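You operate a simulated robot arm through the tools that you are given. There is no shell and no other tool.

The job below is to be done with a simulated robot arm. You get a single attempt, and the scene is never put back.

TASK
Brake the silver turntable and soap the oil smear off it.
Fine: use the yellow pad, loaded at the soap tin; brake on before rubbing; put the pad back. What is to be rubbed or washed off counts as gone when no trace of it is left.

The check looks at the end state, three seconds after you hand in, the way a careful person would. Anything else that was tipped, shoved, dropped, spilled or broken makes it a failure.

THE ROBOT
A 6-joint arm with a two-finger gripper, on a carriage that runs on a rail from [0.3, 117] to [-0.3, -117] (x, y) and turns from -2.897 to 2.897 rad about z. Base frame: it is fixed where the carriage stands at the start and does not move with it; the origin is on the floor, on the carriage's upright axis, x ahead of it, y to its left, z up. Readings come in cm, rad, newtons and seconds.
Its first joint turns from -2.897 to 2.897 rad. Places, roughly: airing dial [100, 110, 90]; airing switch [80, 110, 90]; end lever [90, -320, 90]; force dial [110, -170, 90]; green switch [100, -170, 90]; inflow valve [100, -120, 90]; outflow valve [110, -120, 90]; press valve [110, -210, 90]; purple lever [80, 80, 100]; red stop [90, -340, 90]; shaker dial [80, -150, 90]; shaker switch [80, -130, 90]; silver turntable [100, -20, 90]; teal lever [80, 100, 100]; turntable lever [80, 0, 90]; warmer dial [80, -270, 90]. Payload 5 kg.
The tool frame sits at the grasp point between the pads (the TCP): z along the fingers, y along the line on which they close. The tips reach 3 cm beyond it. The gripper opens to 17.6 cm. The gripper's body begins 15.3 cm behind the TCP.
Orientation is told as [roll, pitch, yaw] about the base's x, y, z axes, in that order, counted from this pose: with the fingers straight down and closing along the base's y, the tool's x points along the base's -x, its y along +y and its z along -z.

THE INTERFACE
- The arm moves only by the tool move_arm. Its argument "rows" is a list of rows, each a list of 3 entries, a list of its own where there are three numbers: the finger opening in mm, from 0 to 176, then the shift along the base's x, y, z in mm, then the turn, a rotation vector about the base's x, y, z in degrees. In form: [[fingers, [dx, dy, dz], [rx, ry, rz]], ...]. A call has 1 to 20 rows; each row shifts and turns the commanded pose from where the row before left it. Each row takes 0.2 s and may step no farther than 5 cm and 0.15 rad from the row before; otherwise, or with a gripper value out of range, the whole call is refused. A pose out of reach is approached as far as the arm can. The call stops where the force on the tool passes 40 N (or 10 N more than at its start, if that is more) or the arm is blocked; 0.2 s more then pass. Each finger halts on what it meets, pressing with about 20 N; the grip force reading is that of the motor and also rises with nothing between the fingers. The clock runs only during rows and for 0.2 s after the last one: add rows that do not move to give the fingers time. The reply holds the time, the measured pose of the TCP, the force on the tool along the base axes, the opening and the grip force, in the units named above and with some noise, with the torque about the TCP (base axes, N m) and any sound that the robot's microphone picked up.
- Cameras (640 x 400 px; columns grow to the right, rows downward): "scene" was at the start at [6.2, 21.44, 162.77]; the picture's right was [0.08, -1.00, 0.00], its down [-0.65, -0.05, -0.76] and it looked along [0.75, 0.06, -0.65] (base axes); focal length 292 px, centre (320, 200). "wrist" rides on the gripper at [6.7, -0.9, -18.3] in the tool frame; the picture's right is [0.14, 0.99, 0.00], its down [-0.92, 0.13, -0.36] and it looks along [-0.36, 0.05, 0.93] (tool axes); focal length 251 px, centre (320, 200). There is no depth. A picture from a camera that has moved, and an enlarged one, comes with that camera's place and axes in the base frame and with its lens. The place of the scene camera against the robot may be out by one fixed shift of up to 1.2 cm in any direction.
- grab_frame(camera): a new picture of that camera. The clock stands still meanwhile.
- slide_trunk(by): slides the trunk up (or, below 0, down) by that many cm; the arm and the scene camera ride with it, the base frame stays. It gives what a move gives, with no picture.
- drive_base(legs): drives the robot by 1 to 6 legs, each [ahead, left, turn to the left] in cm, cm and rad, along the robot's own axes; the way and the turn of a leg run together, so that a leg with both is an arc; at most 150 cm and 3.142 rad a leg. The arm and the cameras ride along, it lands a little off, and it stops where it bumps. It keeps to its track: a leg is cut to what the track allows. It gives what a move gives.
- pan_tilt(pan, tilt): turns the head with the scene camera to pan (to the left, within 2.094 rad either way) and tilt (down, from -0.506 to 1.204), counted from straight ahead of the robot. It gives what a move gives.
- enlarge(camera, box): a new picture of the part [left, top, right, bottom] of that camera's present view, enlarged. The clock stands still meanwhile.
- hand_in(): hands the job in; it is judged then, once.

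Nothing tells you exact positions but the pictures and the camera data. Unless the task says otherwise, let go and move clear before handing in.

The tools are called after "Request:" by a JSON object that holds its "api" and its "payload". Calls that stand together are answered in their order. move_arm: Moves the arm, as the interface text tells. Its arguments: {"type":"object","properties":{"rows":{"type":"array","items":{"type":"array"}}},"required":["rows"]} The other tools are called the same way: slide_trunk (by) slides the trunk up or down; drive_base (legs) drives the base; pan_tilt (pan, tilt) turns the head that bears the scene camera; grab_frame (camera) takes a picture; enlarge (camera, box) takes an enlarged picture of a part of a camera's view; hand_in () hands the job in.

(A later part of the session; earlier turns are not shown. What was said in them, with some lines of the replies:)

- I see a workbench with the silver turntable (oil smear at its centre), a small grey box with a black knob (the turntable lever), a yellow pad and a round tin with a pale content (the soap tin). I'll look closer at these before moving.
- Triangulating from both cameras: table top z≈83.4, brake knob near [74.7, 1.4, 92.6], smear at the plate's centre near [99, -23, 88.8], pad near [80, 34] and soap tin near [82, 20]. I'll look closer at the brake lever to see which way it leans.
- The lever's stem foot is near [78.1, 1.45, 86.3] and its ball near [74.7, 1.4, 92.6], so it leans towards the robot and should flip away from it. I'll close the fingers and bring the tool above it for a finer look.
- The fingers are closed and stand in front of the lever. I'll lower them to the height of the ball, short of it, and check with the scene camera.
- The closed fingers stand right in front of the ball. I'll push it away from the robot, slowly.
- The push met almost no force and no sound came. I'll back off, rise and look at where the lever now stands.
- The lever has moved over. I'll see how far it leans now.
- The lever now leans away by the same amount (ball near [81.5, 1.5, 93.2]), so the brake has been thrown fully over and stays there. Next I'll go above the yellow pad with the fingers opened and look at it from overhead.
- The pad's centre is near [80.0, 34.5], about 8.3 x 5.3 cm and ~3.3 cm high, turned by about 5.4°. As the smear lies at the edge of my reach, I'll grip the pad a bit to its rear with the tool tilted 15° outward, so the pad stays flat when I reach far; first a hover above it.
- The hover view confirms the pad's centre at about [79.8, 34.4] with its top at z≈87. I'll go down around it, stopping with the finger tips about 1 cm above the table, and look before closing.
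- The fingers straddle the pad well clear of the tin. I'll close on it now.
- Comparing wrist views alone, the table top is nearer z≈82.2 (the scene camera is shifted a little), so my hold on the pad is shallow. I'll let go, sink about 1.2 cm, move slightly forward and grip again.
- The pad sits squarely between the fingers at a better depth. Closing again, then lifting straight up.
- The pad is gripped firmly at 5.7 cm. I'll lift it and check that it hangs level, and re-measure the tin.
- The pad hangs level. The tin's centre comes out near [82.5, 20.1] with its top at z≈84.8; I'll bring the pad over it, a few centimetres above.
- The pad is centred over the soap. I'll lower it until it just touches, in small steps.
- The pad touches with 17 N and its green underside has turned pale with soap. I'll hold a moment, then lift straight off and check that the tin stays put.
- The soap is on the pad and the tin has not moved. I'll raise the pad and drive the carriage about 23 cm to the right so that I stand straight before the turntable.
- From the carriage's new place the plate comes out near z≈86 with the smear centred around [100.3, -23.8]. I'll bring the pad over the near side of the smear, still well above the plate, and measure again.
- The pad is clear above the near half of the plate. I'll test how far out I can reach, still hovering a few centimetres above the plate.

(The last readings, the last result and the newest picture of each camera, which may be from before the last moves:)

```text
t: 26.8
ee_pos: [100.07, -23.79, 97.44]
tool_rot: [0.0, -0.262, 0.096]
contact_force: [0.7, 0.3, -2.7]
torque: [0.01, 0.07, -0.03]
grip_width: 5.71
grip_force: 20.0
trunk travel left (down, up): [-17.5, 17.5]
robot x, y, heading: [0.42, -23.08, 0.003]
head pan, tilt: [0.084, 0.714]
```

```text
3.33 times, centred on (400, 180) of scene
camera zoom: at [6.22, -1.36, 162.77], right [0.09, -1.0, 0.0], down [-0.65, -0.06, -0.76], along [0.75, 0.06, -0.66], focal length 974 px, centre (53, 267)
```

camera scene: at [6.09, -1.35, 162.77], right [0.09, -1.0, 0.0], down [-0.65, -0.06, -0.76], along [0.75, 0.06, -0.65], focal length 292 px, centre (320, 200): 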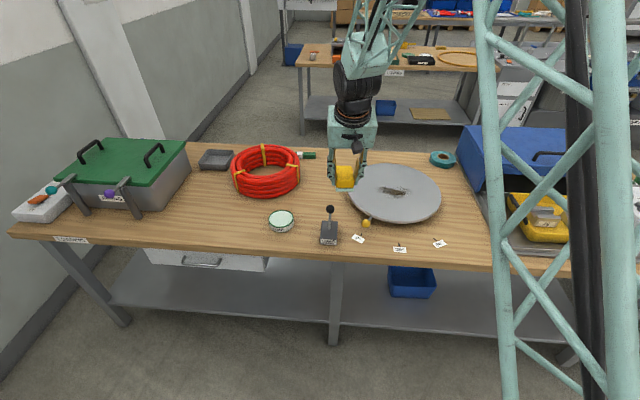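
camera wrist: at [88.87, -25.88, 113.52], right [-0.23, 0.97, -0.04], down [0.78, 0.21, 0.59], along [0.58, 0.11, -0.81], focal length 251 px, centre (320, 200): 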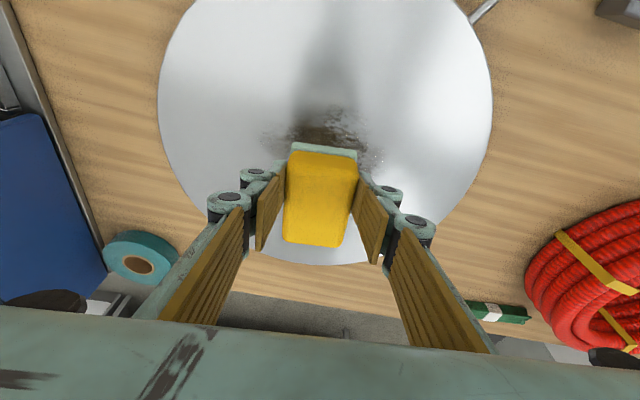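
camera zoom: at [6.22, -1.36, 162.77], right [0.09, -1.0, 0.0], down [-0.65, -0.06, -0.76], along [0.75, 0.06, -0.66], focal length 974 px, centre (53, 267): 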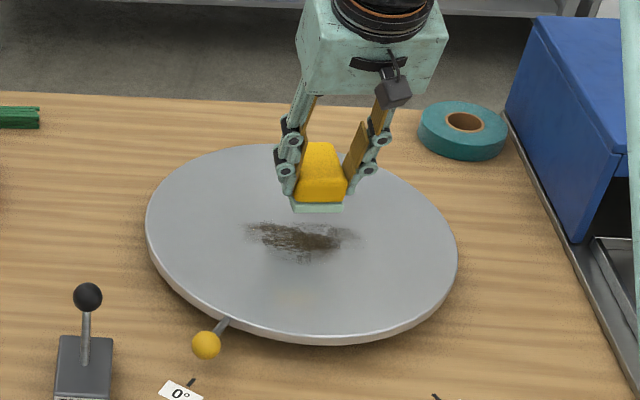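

I can reach x=100 with the tilt. I'll come back so the pad's centre is over the smear and lower towards the plate.

Request:
{"api": "move_arm", "payload": {"rows": [[0, [-24, 0, -15], [0, 0, 0]], [0, [0, 0, -15], [0, 0, 0]], [0, [0, 0, -5], [0, 0, 0]], [0, [0, 0, -3], [0, 0, 0]], [0, [0, 0, 0], [0, 0, 0]]]}}

Request:
{"api": "enlarge", "payload": {"camera": "scene", "box": [340, 150, 468, 230]}}

Request:
{"api": "grab_frame", "payload": {"camera": "wrist"}}

```text
t: 28.0
ee_pos: [97.45, -23.8, 93.77]
tool_rot: [0.001, -0.261, 0.095]
contact_force: [-0.2, 0.0, -0.2]
torque: [0.01, -0.02, -0.02]
grip_width: 5.73
grip_force: 19.6
trunk travel left (down, up): [-17.5, 17.5]
robot x, y, heading: [-0.12, -22.56, 0.004]
head pan, tilt: [0.084, 0.714]
```

```text
5.00 times, centred on (404, 190) of scene
camera zoom: at [6.08, -1.36, 162.77], right [0.09, -1.0, 0.0], down [-0.65, -0.06, -0.76], along [0.75, 0.06, -0.65], focal length 1460 px, centre (-100, 250)
```

zoom: 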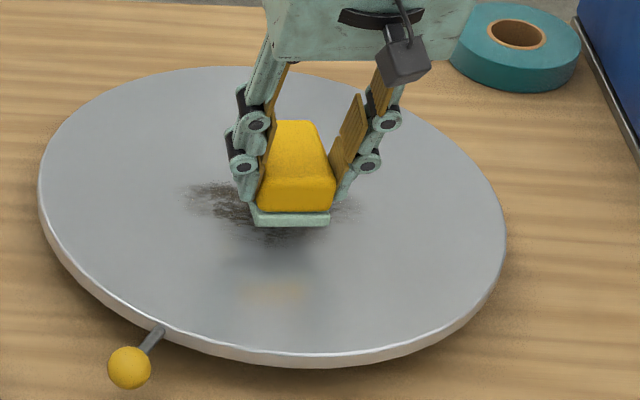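

```text
taken
camera wrist: at [86.39, -25.91, 109.79], right [-0.23, 0.97, -0.04], down [0.78, 0.21, 0.59], along [0.58, 0.11, -0.81], focal length 251 px, centre (320, 200)
```

wrist: 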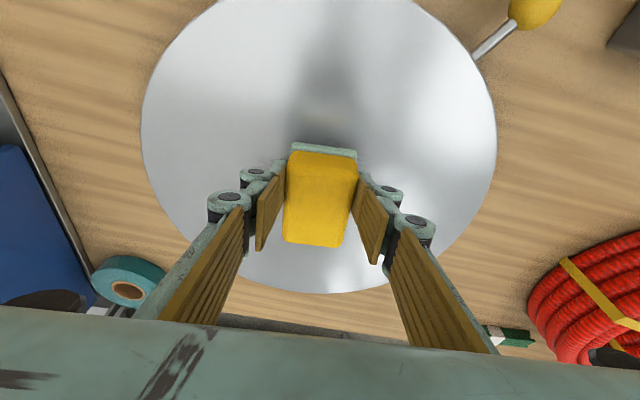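

Still above the plate, with the smear directly below. Lowering further in small steps until the pad touches.

Request:
{"api": "move_arm", "payload": {"rows": [[0, [0, 0, -4], [0, 0, 0]], [0, [0, 0, -4], [0, 0, 0]], [0, [0, 0, -3], [0, 0, 0]], [0, [0, 0, -2], [0, 0, 0]]]}}

```text
t: 29.0
ee_pos: [97.58, -23.81, 92.5]
tool_rot: [-0.001, -0.262, 0.096]
contact_force: [-0.7, 0.0, -0.2]
torque: [-0.02, 0.01, -0.02]
grip_width: 5.7
grip_force: 19.6
trunk travel left (down, up): [-17.5, 17.5]
robot x, y, heading: [-0.19, -22.87, 0.002]
head pan, tilt: [0.084, 0.714]
```

Request:
{"api": "move_arm", "payload": {"rows": [[0, [0, 0, -3], [0, 0, 0]], [0, [0, 0, -2], [0, 0, 0]], [0, [0, 0, -2], [0, 0, 0]], [0, [0, 0, 0], [0, 0, 0]]]}}

Request:
{"api": "enlarge", "payload": {"camera": "scene", "box": [340, 150, 468, 230]}}

```text
t: 30.0
ee_pos: [97.59, -23.79, 91.65]
tool_rot: [-0.001, -0.262, 0.097]
contact_force: [-0.7, 0.0, -0.2]
torque: [0.0, -0.02, 0.02]
grip_width: 5.71
grip_force: 19.8
trunk travel left (down, up): [-17.5, 17.5]
robot x, y, heading: [-0.22, -22.81, 0.0]
head pan, tilt: [0.084, 0.714]
```

```text
5.00 times, centred on (404, 190) of scene
camera zoom: at [6.09, -1.36, 162.77], right [0.09, -1.0, 0.0], down [-0.65, -0.06, -0.76], along [0.75, 0.06, -0.65], focal length 1460 px, centre (-100, 250)
```

zoom: 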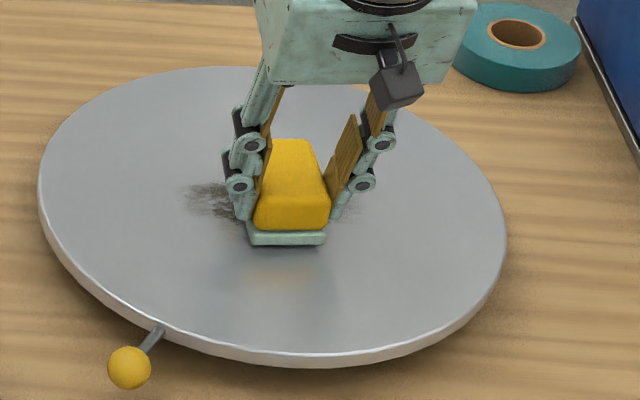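

No contact yet at z≈91.7, so the plate is a little lower. Continuing gently.

Request:
{"api": "move_arm", "payload": {"rows": [[0, [0, 0, -3], [0, 0, 0]], [0, [0, 0, -2], [0, 0, 0]], [0, [0, 0, -2], [0, 0, 0]], [0, [0, 0, 0], [0, 0, 0]]]}}

```text
t: 31.0
ee_pos: [97.56, -23.79, 91.37]
tool_rot: [0.0, -0.264, 0.095]
contact_force: [-2.9, 0.7, 15.1]
torque: [-0.02, 0.03, -0.03]
grip_width: 5.7
grip_force: 20.3
trunk travel left (down, up): [-17.5, 17.5]
robot x, y, heading: [-0.2, -23.0, -0.002]
head pan, tilt: [0.084, 0.714]
```

The pad is on the plate with 15 N. I'll make a short stroke and check that the plate's handle stays at 0°, which confirms the brake is holding.

Request:
{"api": "move_arm", "payload": {"rows": [[0, [0, 10, 0], [0, 0, 0]], [0, [0, 10, 0], [0, 0, 0]], [0, [0, 10, 0], [0, 0, 0]]]}}

Request:
{"api": "enlarge", "payload": {"camera": "scene", "box": [340, 150, 468, 230]}}

```text
t: 31.8
ee_pos: [97.43, -20.88, 91.22]
tool_rot: [-0.001, -0.263, 0.095]
contact_force: [0.5, -12.4, 22.5]
torque: [-0.53, -0.26, -0.18]
grip_width: 5.7
grip_force: 20.0
trunk travel left (down, up): [-17.5, 17.5]
robot x, y, heading: [0.25, -22.38, 0.002]
head pan, tilt: [0.084, 0.714]
```

```text
5.00 times, centred on (404, 190) of scene
camera zoom: at [5.96, -1.45, 162.8], right [0.09, -1.0, 0.0], down [-0.65, -0.06, -0.76], along [0.75, 0.07, -0.65], focal length 1460 px, centre (-100, 250)
```

zoom: 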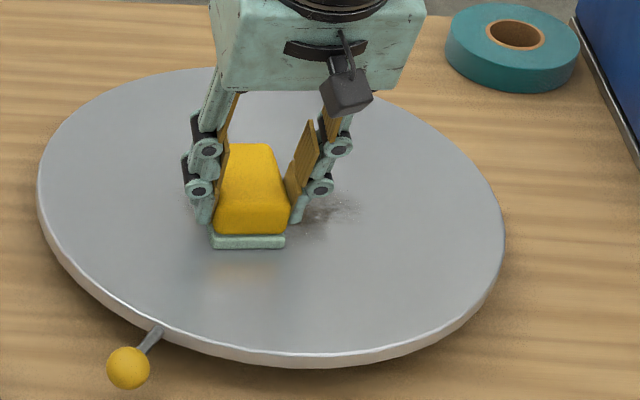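

The handle hasn't moved, so the brake holds, and the smear is already fading. Now long strokes along the smear.

Request:
{"api": "move_arm", "payload": {"rows": [[0, [0, 15, 0], [0, 0, 0]], [0, [0, 15, 0], [0, 0, 0]], [0, [0, 15, 0], [0, 0, 0]], [0, [0, 15, 0], [0, 0, 0]], [0, [0, -15, 0], [0, 0, 0]], [0, [0, -15, 0], [0, 0, 0]], [0, [0, -15, 0], [0, 0, 0]], [0, [0, -15, 0], [0, 0, 0]], [0, [0, -15, 0], [0, 0, 0]], [0, [0, -15, 0], [0, 0, 0]], [0, [0, -15, 0], [0, 0, 0]], [0, [0, -15, 0], [0, 0, 0]], [0, [0, -15, 0], [0, 0, 0]], [0, [0, -15, 0], [0, 0, 0]], [0, [0, -15, 0], [0, 0, 0]], [0, [0, -15, 0], [0, 0, 0]]]}}

Request:
{"api": "enlarge", "payload": {"camera": "scene", "box": [340, 150, 468, 230]}}

Request:
{"api": "grab_frame", "payload": {"camera": "wrist"}}

```text
t: 35.2
ee_pos: [97.48, -32.92, 91.19]
tool_rot: [0.0, -0.263, 0.098]
contact_force: [-0.8, 11.7, 25.0]
torque: [0.5, -0.15, 0.09]
grip_width: 5.7
grip_force: 20.3
trunk travel left (down, up): [-17.5, 17.5]
robot x, y, heading: [-0.34, -22.99, -0.001]
head pan, tilt: [0.084, 0.714]
```

```text
5.00 times, centred on (404, 190) of scene
camera zoom: at [5.94, -1.26, 162.77], right [0.09, -1.0, 0.0], down [-0.65, -0.06, -0.76], along [0.75, 0.06, -0.65], focal length 1460 px, centre (-100, 250)
```

zoom: 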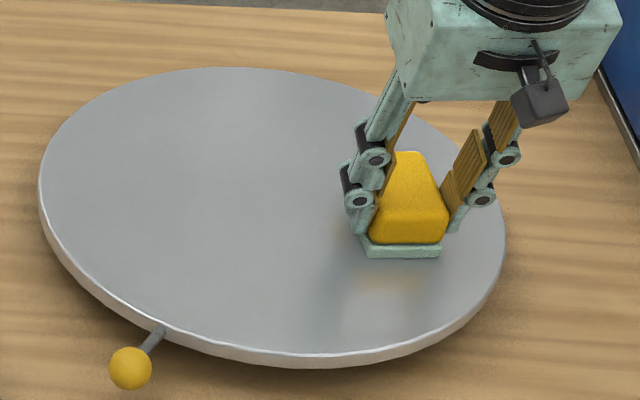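

```text
taken
camera wrist: at [86.34, -34.97, 107.21], right [-0.23, 0.97, -0.04], down [0.78, 0.2, 0.59], along [0.58, 0.11, -0.81], focal length 251 px, centre (320, 200)
```

wrist: 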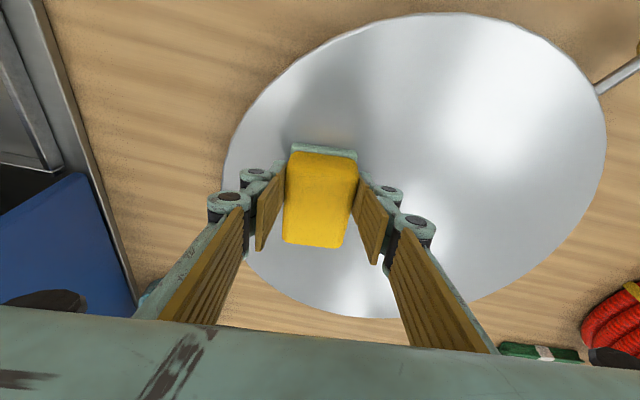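

The smear looks gone in both views. To be safe against faint traces I'll add two more lanes, one farther out and one nearer, then lift and inspect.

Request:
{"api": "move_arm", "payload": {"rows": [[0, [15, 0, 0.5], [0, 0, 0]], [0, [13, 0, 0], [0, 0, 0]], [0, [0, 16, 0], [0, 0, 0]], [0, [0, 16, 0], [0, 0, 0]], [0, [0, 16, 0], [0, 0, 0]], [0, [0, 16, 0], [0, 0, 0]], [0, [0, 16, 0], [0, 0, 0]], [0, [0, 16, 0], [0, 0, 0]], [0, [0, 16, 0], [0, 0, 0]], [0, [0, 16, 0], [0, 0, 0]], [0, [0, 16, 0], [0, 0, 0]], [0, [0, 16, 0], [0, 0, 0]], [0, [0, 16, 0], [0, 0, 0]], [0, [0, 16, 0], [0, 0, 0]], [0, [0, 0, 0], [0, 0, 0]]]}}

Request:
{"api": "move_arm", "payload": {"rows": [[0, [-20, 0, 0], [0, 0, 0]], [0, [-20, 0, 0], [0, 0, 0]], [0, [-18, 0, 0], [0, 0, 0]], [0, [0, -16, 0], [0, 0, 0]], [0, [0, -16, 0], [0, 0, 0]], [0, [0, -16, 0], [0, 0, 0]], [0, [0, -16, 0], [0, 0, 0]], [0, [0, -16, 0], [0, 0, 0]], [0, [0, -16, 0], [0, 0, 0]], [0, [0, -16, 0], [0, 0, 0]], [0, [0, -16, 0], [0, 0, 0]], [0, [0, -16, 0], [0, 0, 0]], [0, [0, -16, 0], [0, 0, 0]], [0, [0, -16, 0], [0, 0, 0]], [0, [0, 0, 0], [0, 0, 0]]]}}

Request:
{"api": "enlarge", "payload": {"camera": "scene", "box": [340, 150, 468, 230]}}

```text
t: 38.4
ee_pos: [100.34, -13.55, 91.16]
tool_rot: [0.0, -0.261, 0.096]
contact_force: [1.4, -2.0, 5.6]
torque: [-0.01, -0.03, -0.07]
grip_width: 5.7
grip_force: 20.0
trunk travel left (down, up): [-17.5, 17.5]
robot x, y, heading: [0.02, -22.48, 0.001]
head pan, tilt: [0.084, 0.714]
```

```text
t: 41.6
ee_pos: [94.55, -31.17, 91.15]
tool_rot: [-0.001, -0.263, 0.096]
contact_force: [-0.4, 1.6, 5.4]
torque: [0.04, -0.06, 0.01]
grip_width: 5.68
grip_force: 20.0
trunk travel left (down, up): [-17.5, 17.5]
robot x, y, heading: [0.03, -22.96, -0.001]
head pan, tilt: [0.084, 0.714]
```

```text
5.00 times, centred on (404, 190) of scene
camera zoom: at [6.05, -1.34, 162.77], right [0.09, -1.0, 0.0], down [-0.65, -0.06, -0.76], along [0.75, 0.06, -0.65], focal length 1460 px, centre (-100, 250)
```

zoom: 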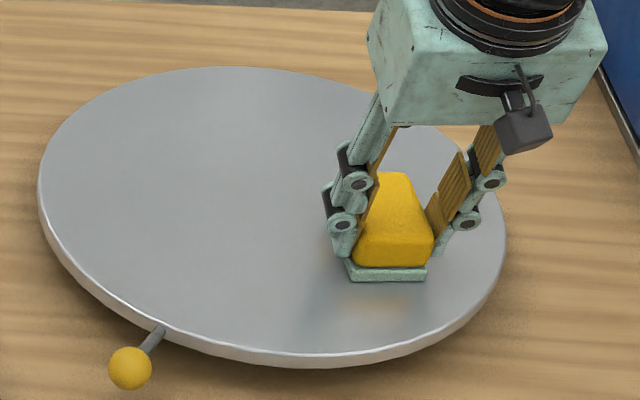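

The plate looks clean; now I'll lift off and inspect the plate closely with both cameras.

Request:
{"api": "move_arm", "payload": {"rows": [[0, [0, 0, 15], [0, 0, 0]], [0, [0, 0, 35], [0, 0, 0]], [0, [0, 0, 40], [0, 0, 0]], [0, [-40, 0, 25], [0, 0, 0]], [0, [-40, 0, 25], [0, 0, 0]], [0, [-40, 20, 10], [0, 0, 0]], [0, [-40, 20, 0], [0, 0, 0]], [0, [-40, 20, 0], [0, 0, 0]], [0, [0, 0, 0], [0, 0, 0]]]}}

Request:
{"api": "grab_frame", "payload": {"camera": "wrist"}}

Request:
{"api": "enlarge", "payload": {"camera": "scene", "box": [340, 150, 468, 230]}}

Request:
{"api": "enlarge", "payload": {"camera": "scene", "box": [364, 165, 428, 205]}}

```text
t: 43.6
ee_pos: [74.46, -25.12, 106.29]
tool_rot: [0.001, -0.264, 0.098]
contact_force: [-0.2, 0.2, 0.1]
torque: [-0.1, -0.14, -0.03]
grip_width: 5.68
grip_force: 19.9
trunk travel left (down, up): [-17.5, 17.5]
robot x, y, heading: [-0.16, -23.07, 0.005]
head pan, tilt: [0.084, 0.714]
```

```text
taken
camera wrist: at [63.36, -27.23, 122.28], right [-0.23, 0.97, -0.04], down [0.78, 0.21, 0.59], along [0.58, 0.11, -0.81], focal length 251 px, centre (320, 200)
```

wrist: 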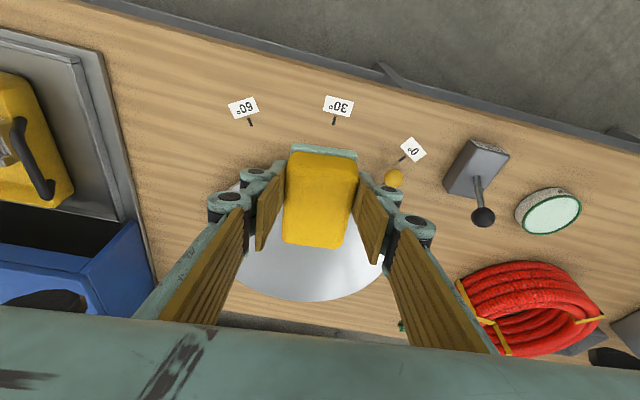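

```text
5.00 times, centred on (404, 190) of scene
camera zoom: at [5.96, -1.33, 162.77], right [0.09, -1.0, 0.0], down [-0.65, -0.06, -0.76], along [0.75, 0.06, -0.65], focal length 1460 px, centre (-100, 250)
```

zoom: 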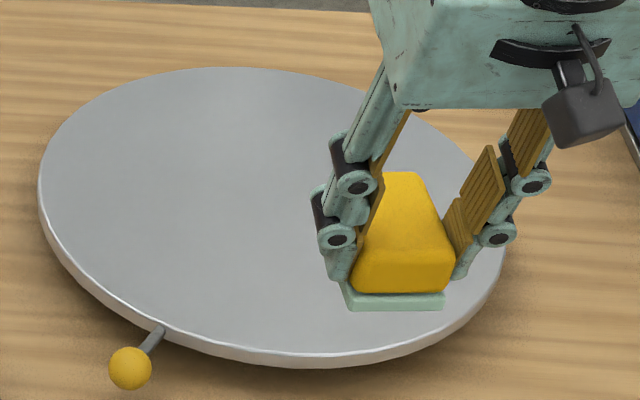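

```text
10.00 times, centred on (396, 185) of scene
camera zoom: at [5.96, -1.33, 162.77], right [0.09, -1.0, 0.0], down [-0.65, -0.06, -0.76], along [0.75, 0.06, -0.65], focal length 2921 px, centre (-440, 350)
```

zoom: 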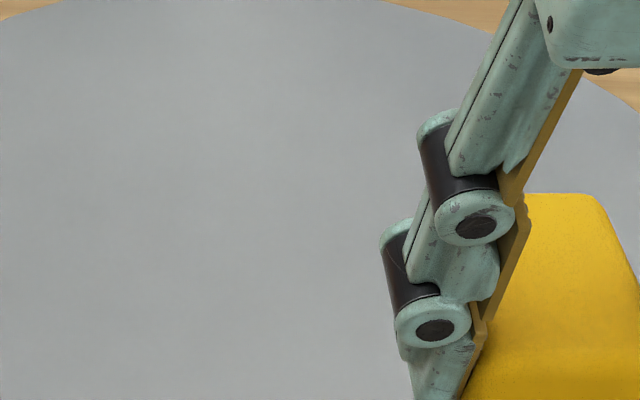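

What is visible is spotless, but the gripper hides the right part. I'll move aside to see the whole plate.

Request:
{"api": "move_arm", "payload": {"rows": [[0, [0, 45, 0], [0, 0, 0]], [0, [0, 45, 0], [0, 0, 0]], [0, [0, 45, 0], [0, 0, 0]], [0, [0, 45, 0], [0, 0, 0]], [0, [0, 45, 0], [0, 0, 0]], [0, [0, 0, 0], [0, 0, 0]]]}}

Request:
{"api": "enlarge", "payload": {"camera": "scene", "box": [340, 150, 468, 230]}}

Request:
{"api": "enlarge", "payload": {"camera": "scene", "box": [364, 165, 428, 205]}}

Request:
{"api": "grab_frame", "payload": {"camera": "wrist"}}

```text
t: 45.0
ee_pos: [74.42, -2.54, 106.16]
tool_rot: [0.001, -0.261, 0.095]
contact_force: [-0.1, 1.4, -0.5]
torque: [-0.13, -0.02, -0.04]
grip_width: 5.67
grip_force: 19.7
trunk travel left (down, up): [-17.5, 17.5]
robot x, y, heading: [-0.16, -22.9, -0.0]
head pan, tilt: [0.084, 0.714]
```

```text
5.00 times, centred on (404, 190) of scene
camera zoom: at [6.09, -1.3, 162.76], right [0.09, -1.0, 0.0], down [-0.65, -0.06, -0.76], along [0.75, 0.06, -0.65], focal length 1460 px, centre (-100, 250)
```

zoom: 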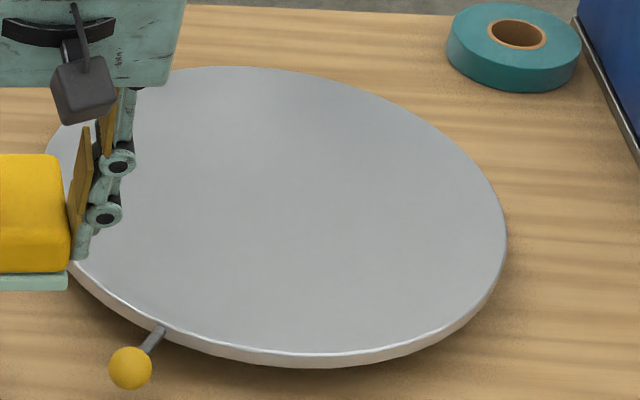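

```text
10.00 times, centred on (396, 185) of scene
camera zoom: at [6.09, -1.3, 162.76], right [0.09, -1.0, 0.0], down [-0.65, -0.06, -0.76], along [0.75, 0.06, -0.65], focal length 2921 px, centre (-440, 350)
```

zoom: 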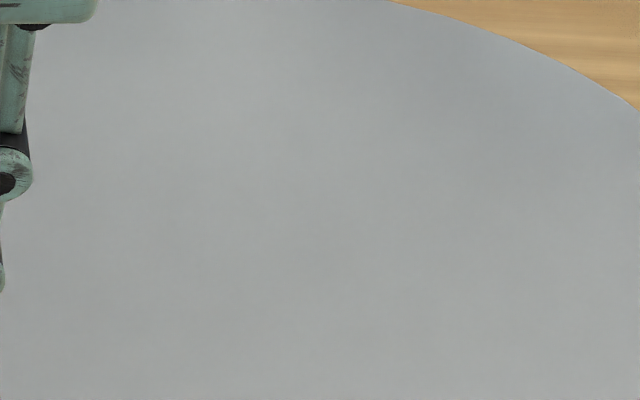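

```text
taken
camera wrist: at [63.39, -4.68, 122.17], right [-0.23, 0.97, -0.04], down [0.78, 0.21, 0.59], along [0.58, 0.11, -0.81], focal length 251 px, centre (320, 200)
```

wrist: 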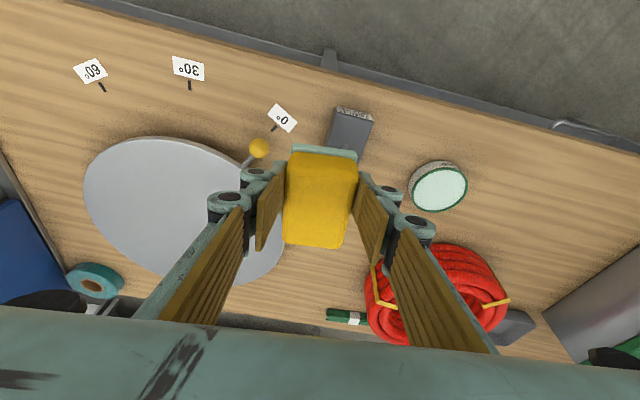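

The whole plate is spotless, the handle is still at 0° and the lever is over. Next I'll drive the carriage back and return the pad to its place.

Request:
{"api": "drive_base", "payload": {"legs": [[0, 23, 0]]}}

Request:
{"api": "grab_frame", "payload": {"camera": "wrist"}}

Request:
{"api": "grab_frame", "payload": {"camera": "scene"}}

```text
t: 46.8
ee_pos: [74.54, 20.4, 106.06]
tool_rot: [0.0, -0.263, 0.098]
contact_force: [0.1, 0.1, 0.1]
torque: [-0.02, 0.02, -0.02]
grip_width: 5.7
grip_force: 19.6
trunk travel left (down, up): [-17.5, 17.5]
robot x, y, heading: [0.09, 0.37, 0.001]
head pan, tilt: [0.084, 0.714]
```

```text
taken
camera wrist: at [63.45, 18.36, 122.18], right [-0.23, 0.97, -0.04], down [0.78, 0.21, 0.59], along [0.58, 0.11, -0.81], focal length 251 px, centre (320, 200)
```

wrist: 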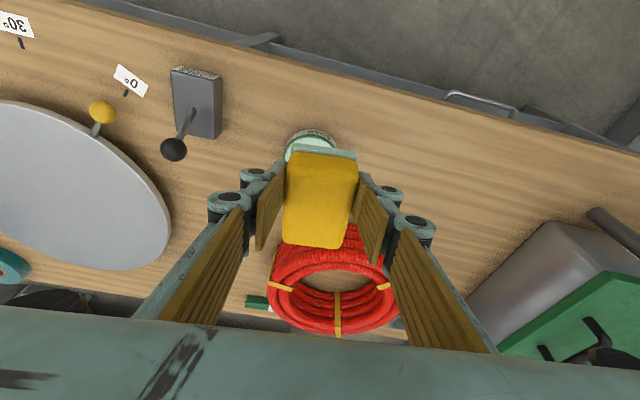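

```text
taken
camera scene: at [6.13, 21.73, 162.77], right [0.09, -1.0, 0.0], down [-0.65, -0.06, -0.76], along [0.75, 0.07, -0.65], focal length 292 px, centre (320, 200)
```

scene: 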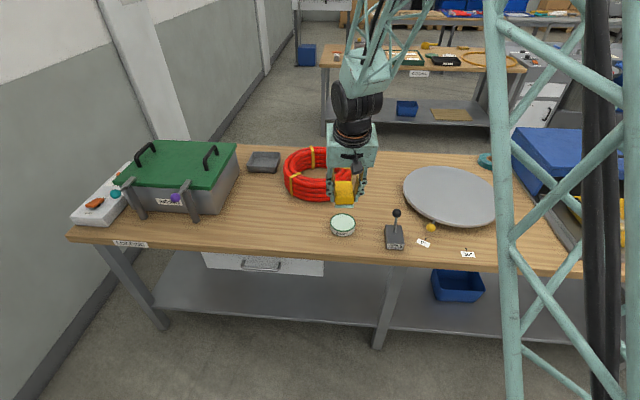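

All is well around. I'll carry the pad over its old place and stop a few centimetres above it.

Request:
{"api": "move_arm", "payload": {"rows": [[0, [9.7, 35, 0], [0, 0, 0]], [0, [9.7, 35, 0], [0, 0, 0]], [0, [9.7, 35, 0], [0, 0, 0]], [0, [9.7, 35.5, 0], [0, 0, 0]], [0, [0, 0, -40], [0, 0, 0]], [0, [0, 0, -40], [0, 0, 0]], [0, [0, 0, -40], [0, 0, 0]], [0, [0, 0, -40], [0, 0, 0]], [0, [0, 0, 0], [0, 0, 0]], [0, [0, 0, 0], [0, 0, 0]]]}}

Request:
{"api": "enlarge", "payload": {"camera": "scene", "box": [270, 190, 366, 250]}}

Request:
{"api": "grab_frame", "payload": {"camera": "wrist"}}

```text
t: 49.0
ee_pos: [78.32, 34.47, 90.15]
tool_rot: [-0.001, -0.261, 0.098]
contact_force: [0.5, -0.1, 0.2]
torque: [0.01, 0.01, 0.03]
grip_width: 5.73
grip_force: 20.1
trunk travel left (down, up): [-17.5, 17.5]
robot x, y, heading: [-0.04, 0.35, 0.005]
head pan, tilt: [0.084, 0.714]
```

```text
6.67 times, centred on (318, 220) of scene
camera zoom: at [6.12, 21.73, 162.78], right [0.09, -1.0, 0.0], down [-0.65, -0.06, -0.76], along [0.75, 0.07, -0.65], focal length 1947 px, centre (333, 67)
```

zoom: 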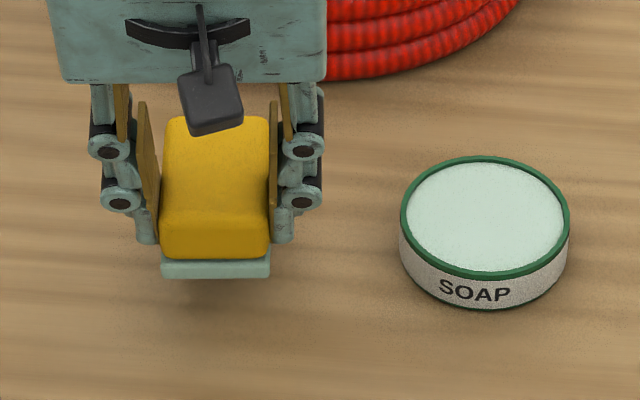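

```text
taken
camera wrist: at [67.27, 32.4, 106.25], right [-0.23, 0.97, -0.04], down [0.78, 0.21, 0.59], along [0.58, 0.11, -0.81], focal length 251 px, centre (320, 200)
```

wrist: 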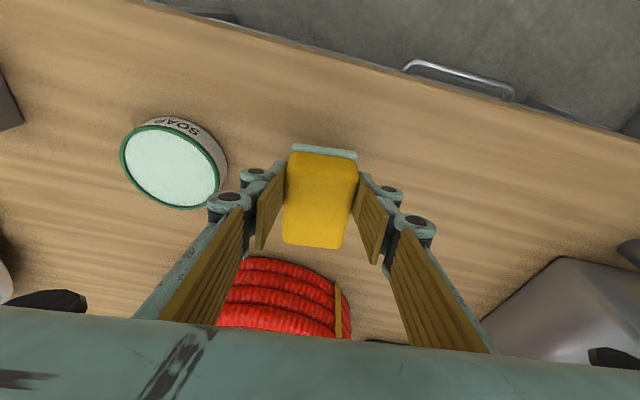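

The pad is over its spot, level. Lowering it onto the bench until it touches.

Request:
{"api": "move_arm", "payload": {"rows": [[0, [0, 0, -15], [0, 0, 0]], [0, [0, 0, -10], [0, 0, 0]], [0, [0, 0, -4], [0, 0, 0]], [0, [0, 0, -3], [0, 0, 0]], [0, [0, 0, -1], [0, 0, 0]]]}}

Request:
{"api": "enlarge", "payload": {"camera": "scene", "box": [270, 190, 366, 250]}}

```text
t: 50.2
ee_pos: [78.51, 34.46, 86.77]
tool_rot: [0.0, -0.262, 0.097]
contact_force: [-0.7, 0.4, -0.3]
torque: [0.01, -0.02, -0.02]
grip_width: 5.71
grip_force: 19.7
trunk travel left (down, up): [-17.5, 17.5]
robot x, y, heading: [0.02, 0.57, 0.004]
head pan, tilt: [0.084, 0.714]
```

```text
6.67 times, centred on (318, 220) of scene
camera zoom: at [6.14, 21.74, 162.77], right [0.09, -1.0, 0.0], down [-0.65, -0.06, -0.76], along [0.75, 0.07, -0.65], focal length 1947 px, centre (333, 67)
```

zoom: 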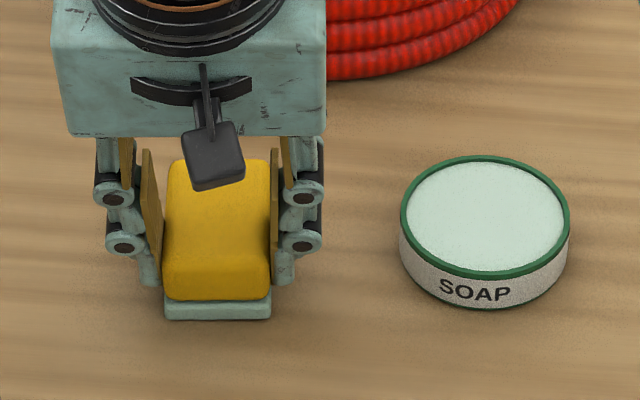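

Almost touching; a millimetre or two more.

Request:
{"api": "move_arm", "payload": {"rows": [[0, [0, 0, -1], [0, 0, 0]], [0, [0, 0, -1], [0, 0, 0]]]}}

```text
t: 50.8
ee_pos: [78.46, 34.61, 86.7]
tool_rot: [0.0, -0.265, 0.098]
contact_force: [-1.7, 0.2, 9.1]
torque: [-0.02, -0.04, 0.0]
grip_width: 5.68
grip_force: 20.8
trunk travel left (down, up): [-17.5, 17.5]
robot x, y, heading: [-0.34, 0.72, 0.005]
head pan, tilt: [0.084, 0.714]
```

The pad rests on the bench with 9 N. I'll open the fingers and check before rising.

Request:
{"api": "move_arm", "payload": {"rows": [[75, [0, 0, 0], [0, 0, 0]], [90, [0, 0, 0], [0, 0, 0]], [90, [0, 0, 0], [0, 0, 0]], [90, [0, 0, 0], [0, 0, 0]], [90, [0, 0, 0], [0, 0, 0]]]}}

Request:
{"api": "enlarge", "payload": {"camera": "wrist", "box": [220, 110, 420, 270]}}

Request:
{"api": "enlarge", "payload": {"camera": "scene", "box": [270, 190, 366, 250]}}

```text
t: 52.0
ee_pos: [78.47, 34.56, 86.55]
tool_rot: [0.0, -0.262, 0.097]
contact_force: [0.5, 0.7, 0.4]
torque: [-0.01, 0.01, -0.02]
grip_width: 8.98
grip_force: 0.1
trunk travel left (down, up): [-17.5, 17.5]
robot x, y, heading: [0.2, 0.43, 0.0]
head pan, tilt: [0.084, 0.714]
```

```text
2.50 times, centred on (320, 190) of wrist
camera zoom: at [67.35, 32.42, 102.67], right [-0.23, 0.97, -0.04], down [0.78, 0.21, 0.59], along [0.58, 0.11, -0.81], focal length 629 px, centre (320, 225)
```

zoom: 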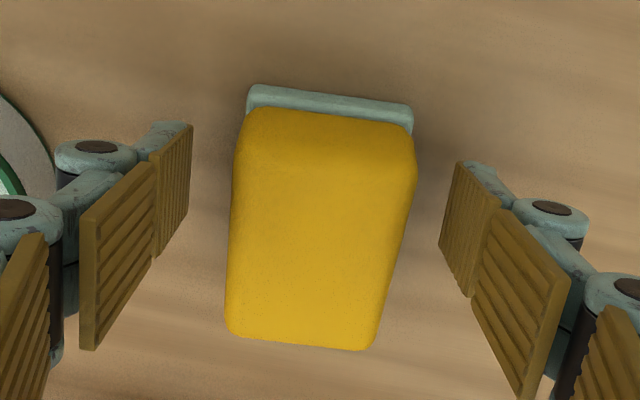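

```text
6.67 times, centred on (318, 220) of scene
camera zoom: at [6.13, 21.74, 162.77], right [0.09, -1.0, 0.0], down [-0.65, -0.06, -0.76], along [0.75, 0.07, -0.65], focal length 1947 px, centre (333, 67)
```

zoom: 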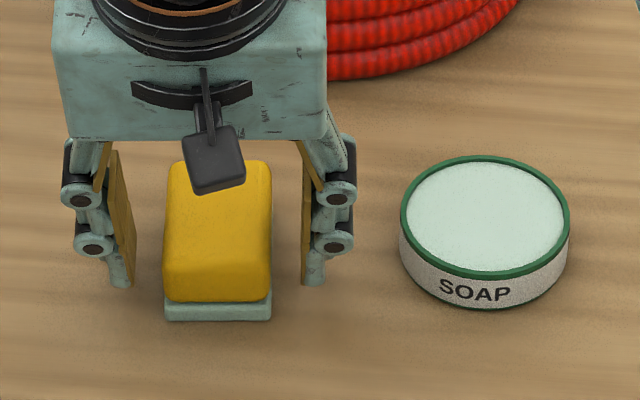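

The pad stands free and flat on its place. I'll rise straight up, clear away and look over the whole bench.

Request:
{"api": "move_arm", "payload": {"rows": [[90, [0, 0, 15], [0, 0, 0]], [90, [0, 0, 35], [0, 0, 0]], [90, [0, 0, 45], [0, 0, 0]], [90, [0, 0, 45], [0, 0, 0]], [90, [0, 0, 45], [0, 0, 0]], [90, [-30, 0, 35], [-0.7, 7.47, 0]], [90, [-40, 0, 25], [-0.7, 7.47, 0]], [90, [-40, 0, 0], [0, 0, 0]], [90, [0, 0, 0], [0, 0, 0]]]}}

Request:
{"api": "grab_frame", "payload": {"camera": "scene"}}

Request:
{"api": "grab_frame", "payload": {"camera": "wrist"}}

Request:
{"api": "enlarge", "payload": {"camera": "scene", "box": [270, 160, 510, 260]}}

```text
t: 54.0
ee_pos: [67.16, 34.42, 111.24]
tool_rot: [0.001, -0.001, 0.098]
contact_force: [-1.6, 0.8, 0.7]
torque: [0.0, -0.25, 0.0]
grip_width: 9.0
grip_force: 0.0
trunk travel left (down, up): [-17.5, 17.5]
robot x, y, heading: [-0.03, -0.08, -0.001]
head pan, tilt: [0.084, 0.714]
```

```text
taken
camera scene: at [5.98, 21.73, 162.78], right [0.09, -1.0, 0.0], down [-0.65, -0.06, -0.76], along [0.75, 0.07, -0.65], focal length 292 px, centre (320, 200)
```

scene: 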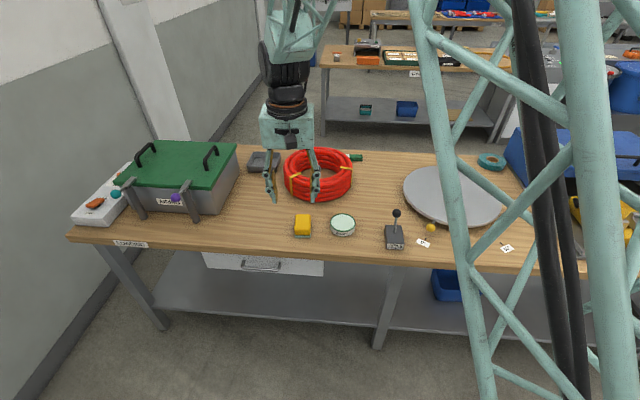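

```text
taken
camera wrist: at [60.56, 32.85, 129.61], right [-0.23, 0.97, 0.0], down [0.91, 0.22, 0.36], along [0.35, 0.09, -0.93], focal length 251 px, centre (320, 200)
```

wrist: 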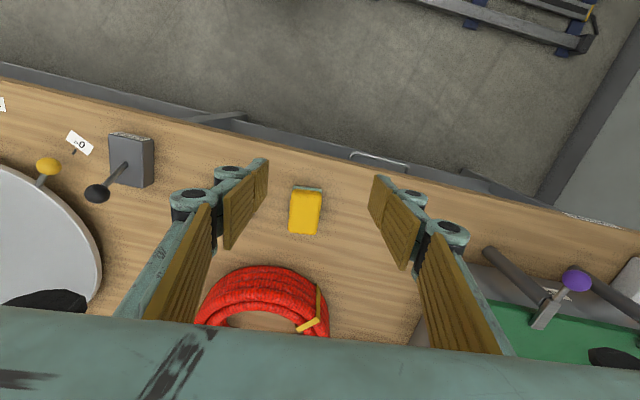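

```text
2.67 times, centred on (390, 210) of scene
camera zoom: at [5.98, 21.73, 162.78], right [0.09, -1.0, 0.0], down [-0.65, -0.06, -0.76], along [0.75, 0.07, -0.65], focal length 779 px, centre (133, 173)
```

zoom: 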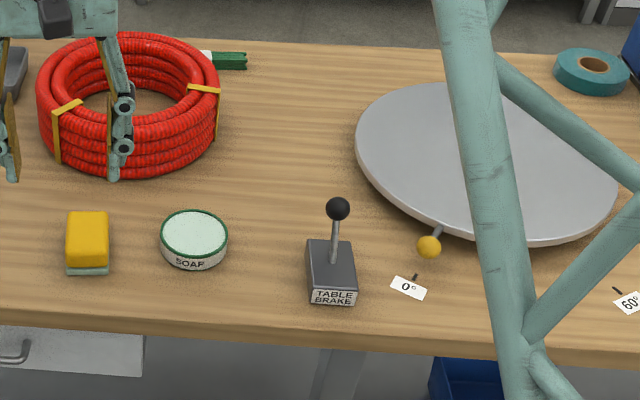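

The pad is back within a few millimetres of its first place. The tin and the coil stand where they were, the brake lever is over, and the plate was spotless when I inspected it. The gripper is empty and clear, so I'm handing in.

Request:
{"api": "hand_in", "payload": {}}

```text
The job is handed in.
```

The turntable is braked, the oil smear is gone, and I've handed the job in; no verdict has come back yet.

- **Brake:** I pushed the lever fully over, away from the robot, before any rubbing. The plate's handle stayed at 0° throughout, so the brake held.
- **Smear:** I loaded the yellow pad at the soap tin and rubbed the smear in three overlapping lanes. Close-up views from the scene camera showed no trace left on the plate.
- **Pad:** It is back on the bench within a few millimetres of where it started. Its underside, green at the start, is now pale with soap.
- **Everything else:** The soap tin did not move, and I saw nothing else on the bench shoved or tipped.
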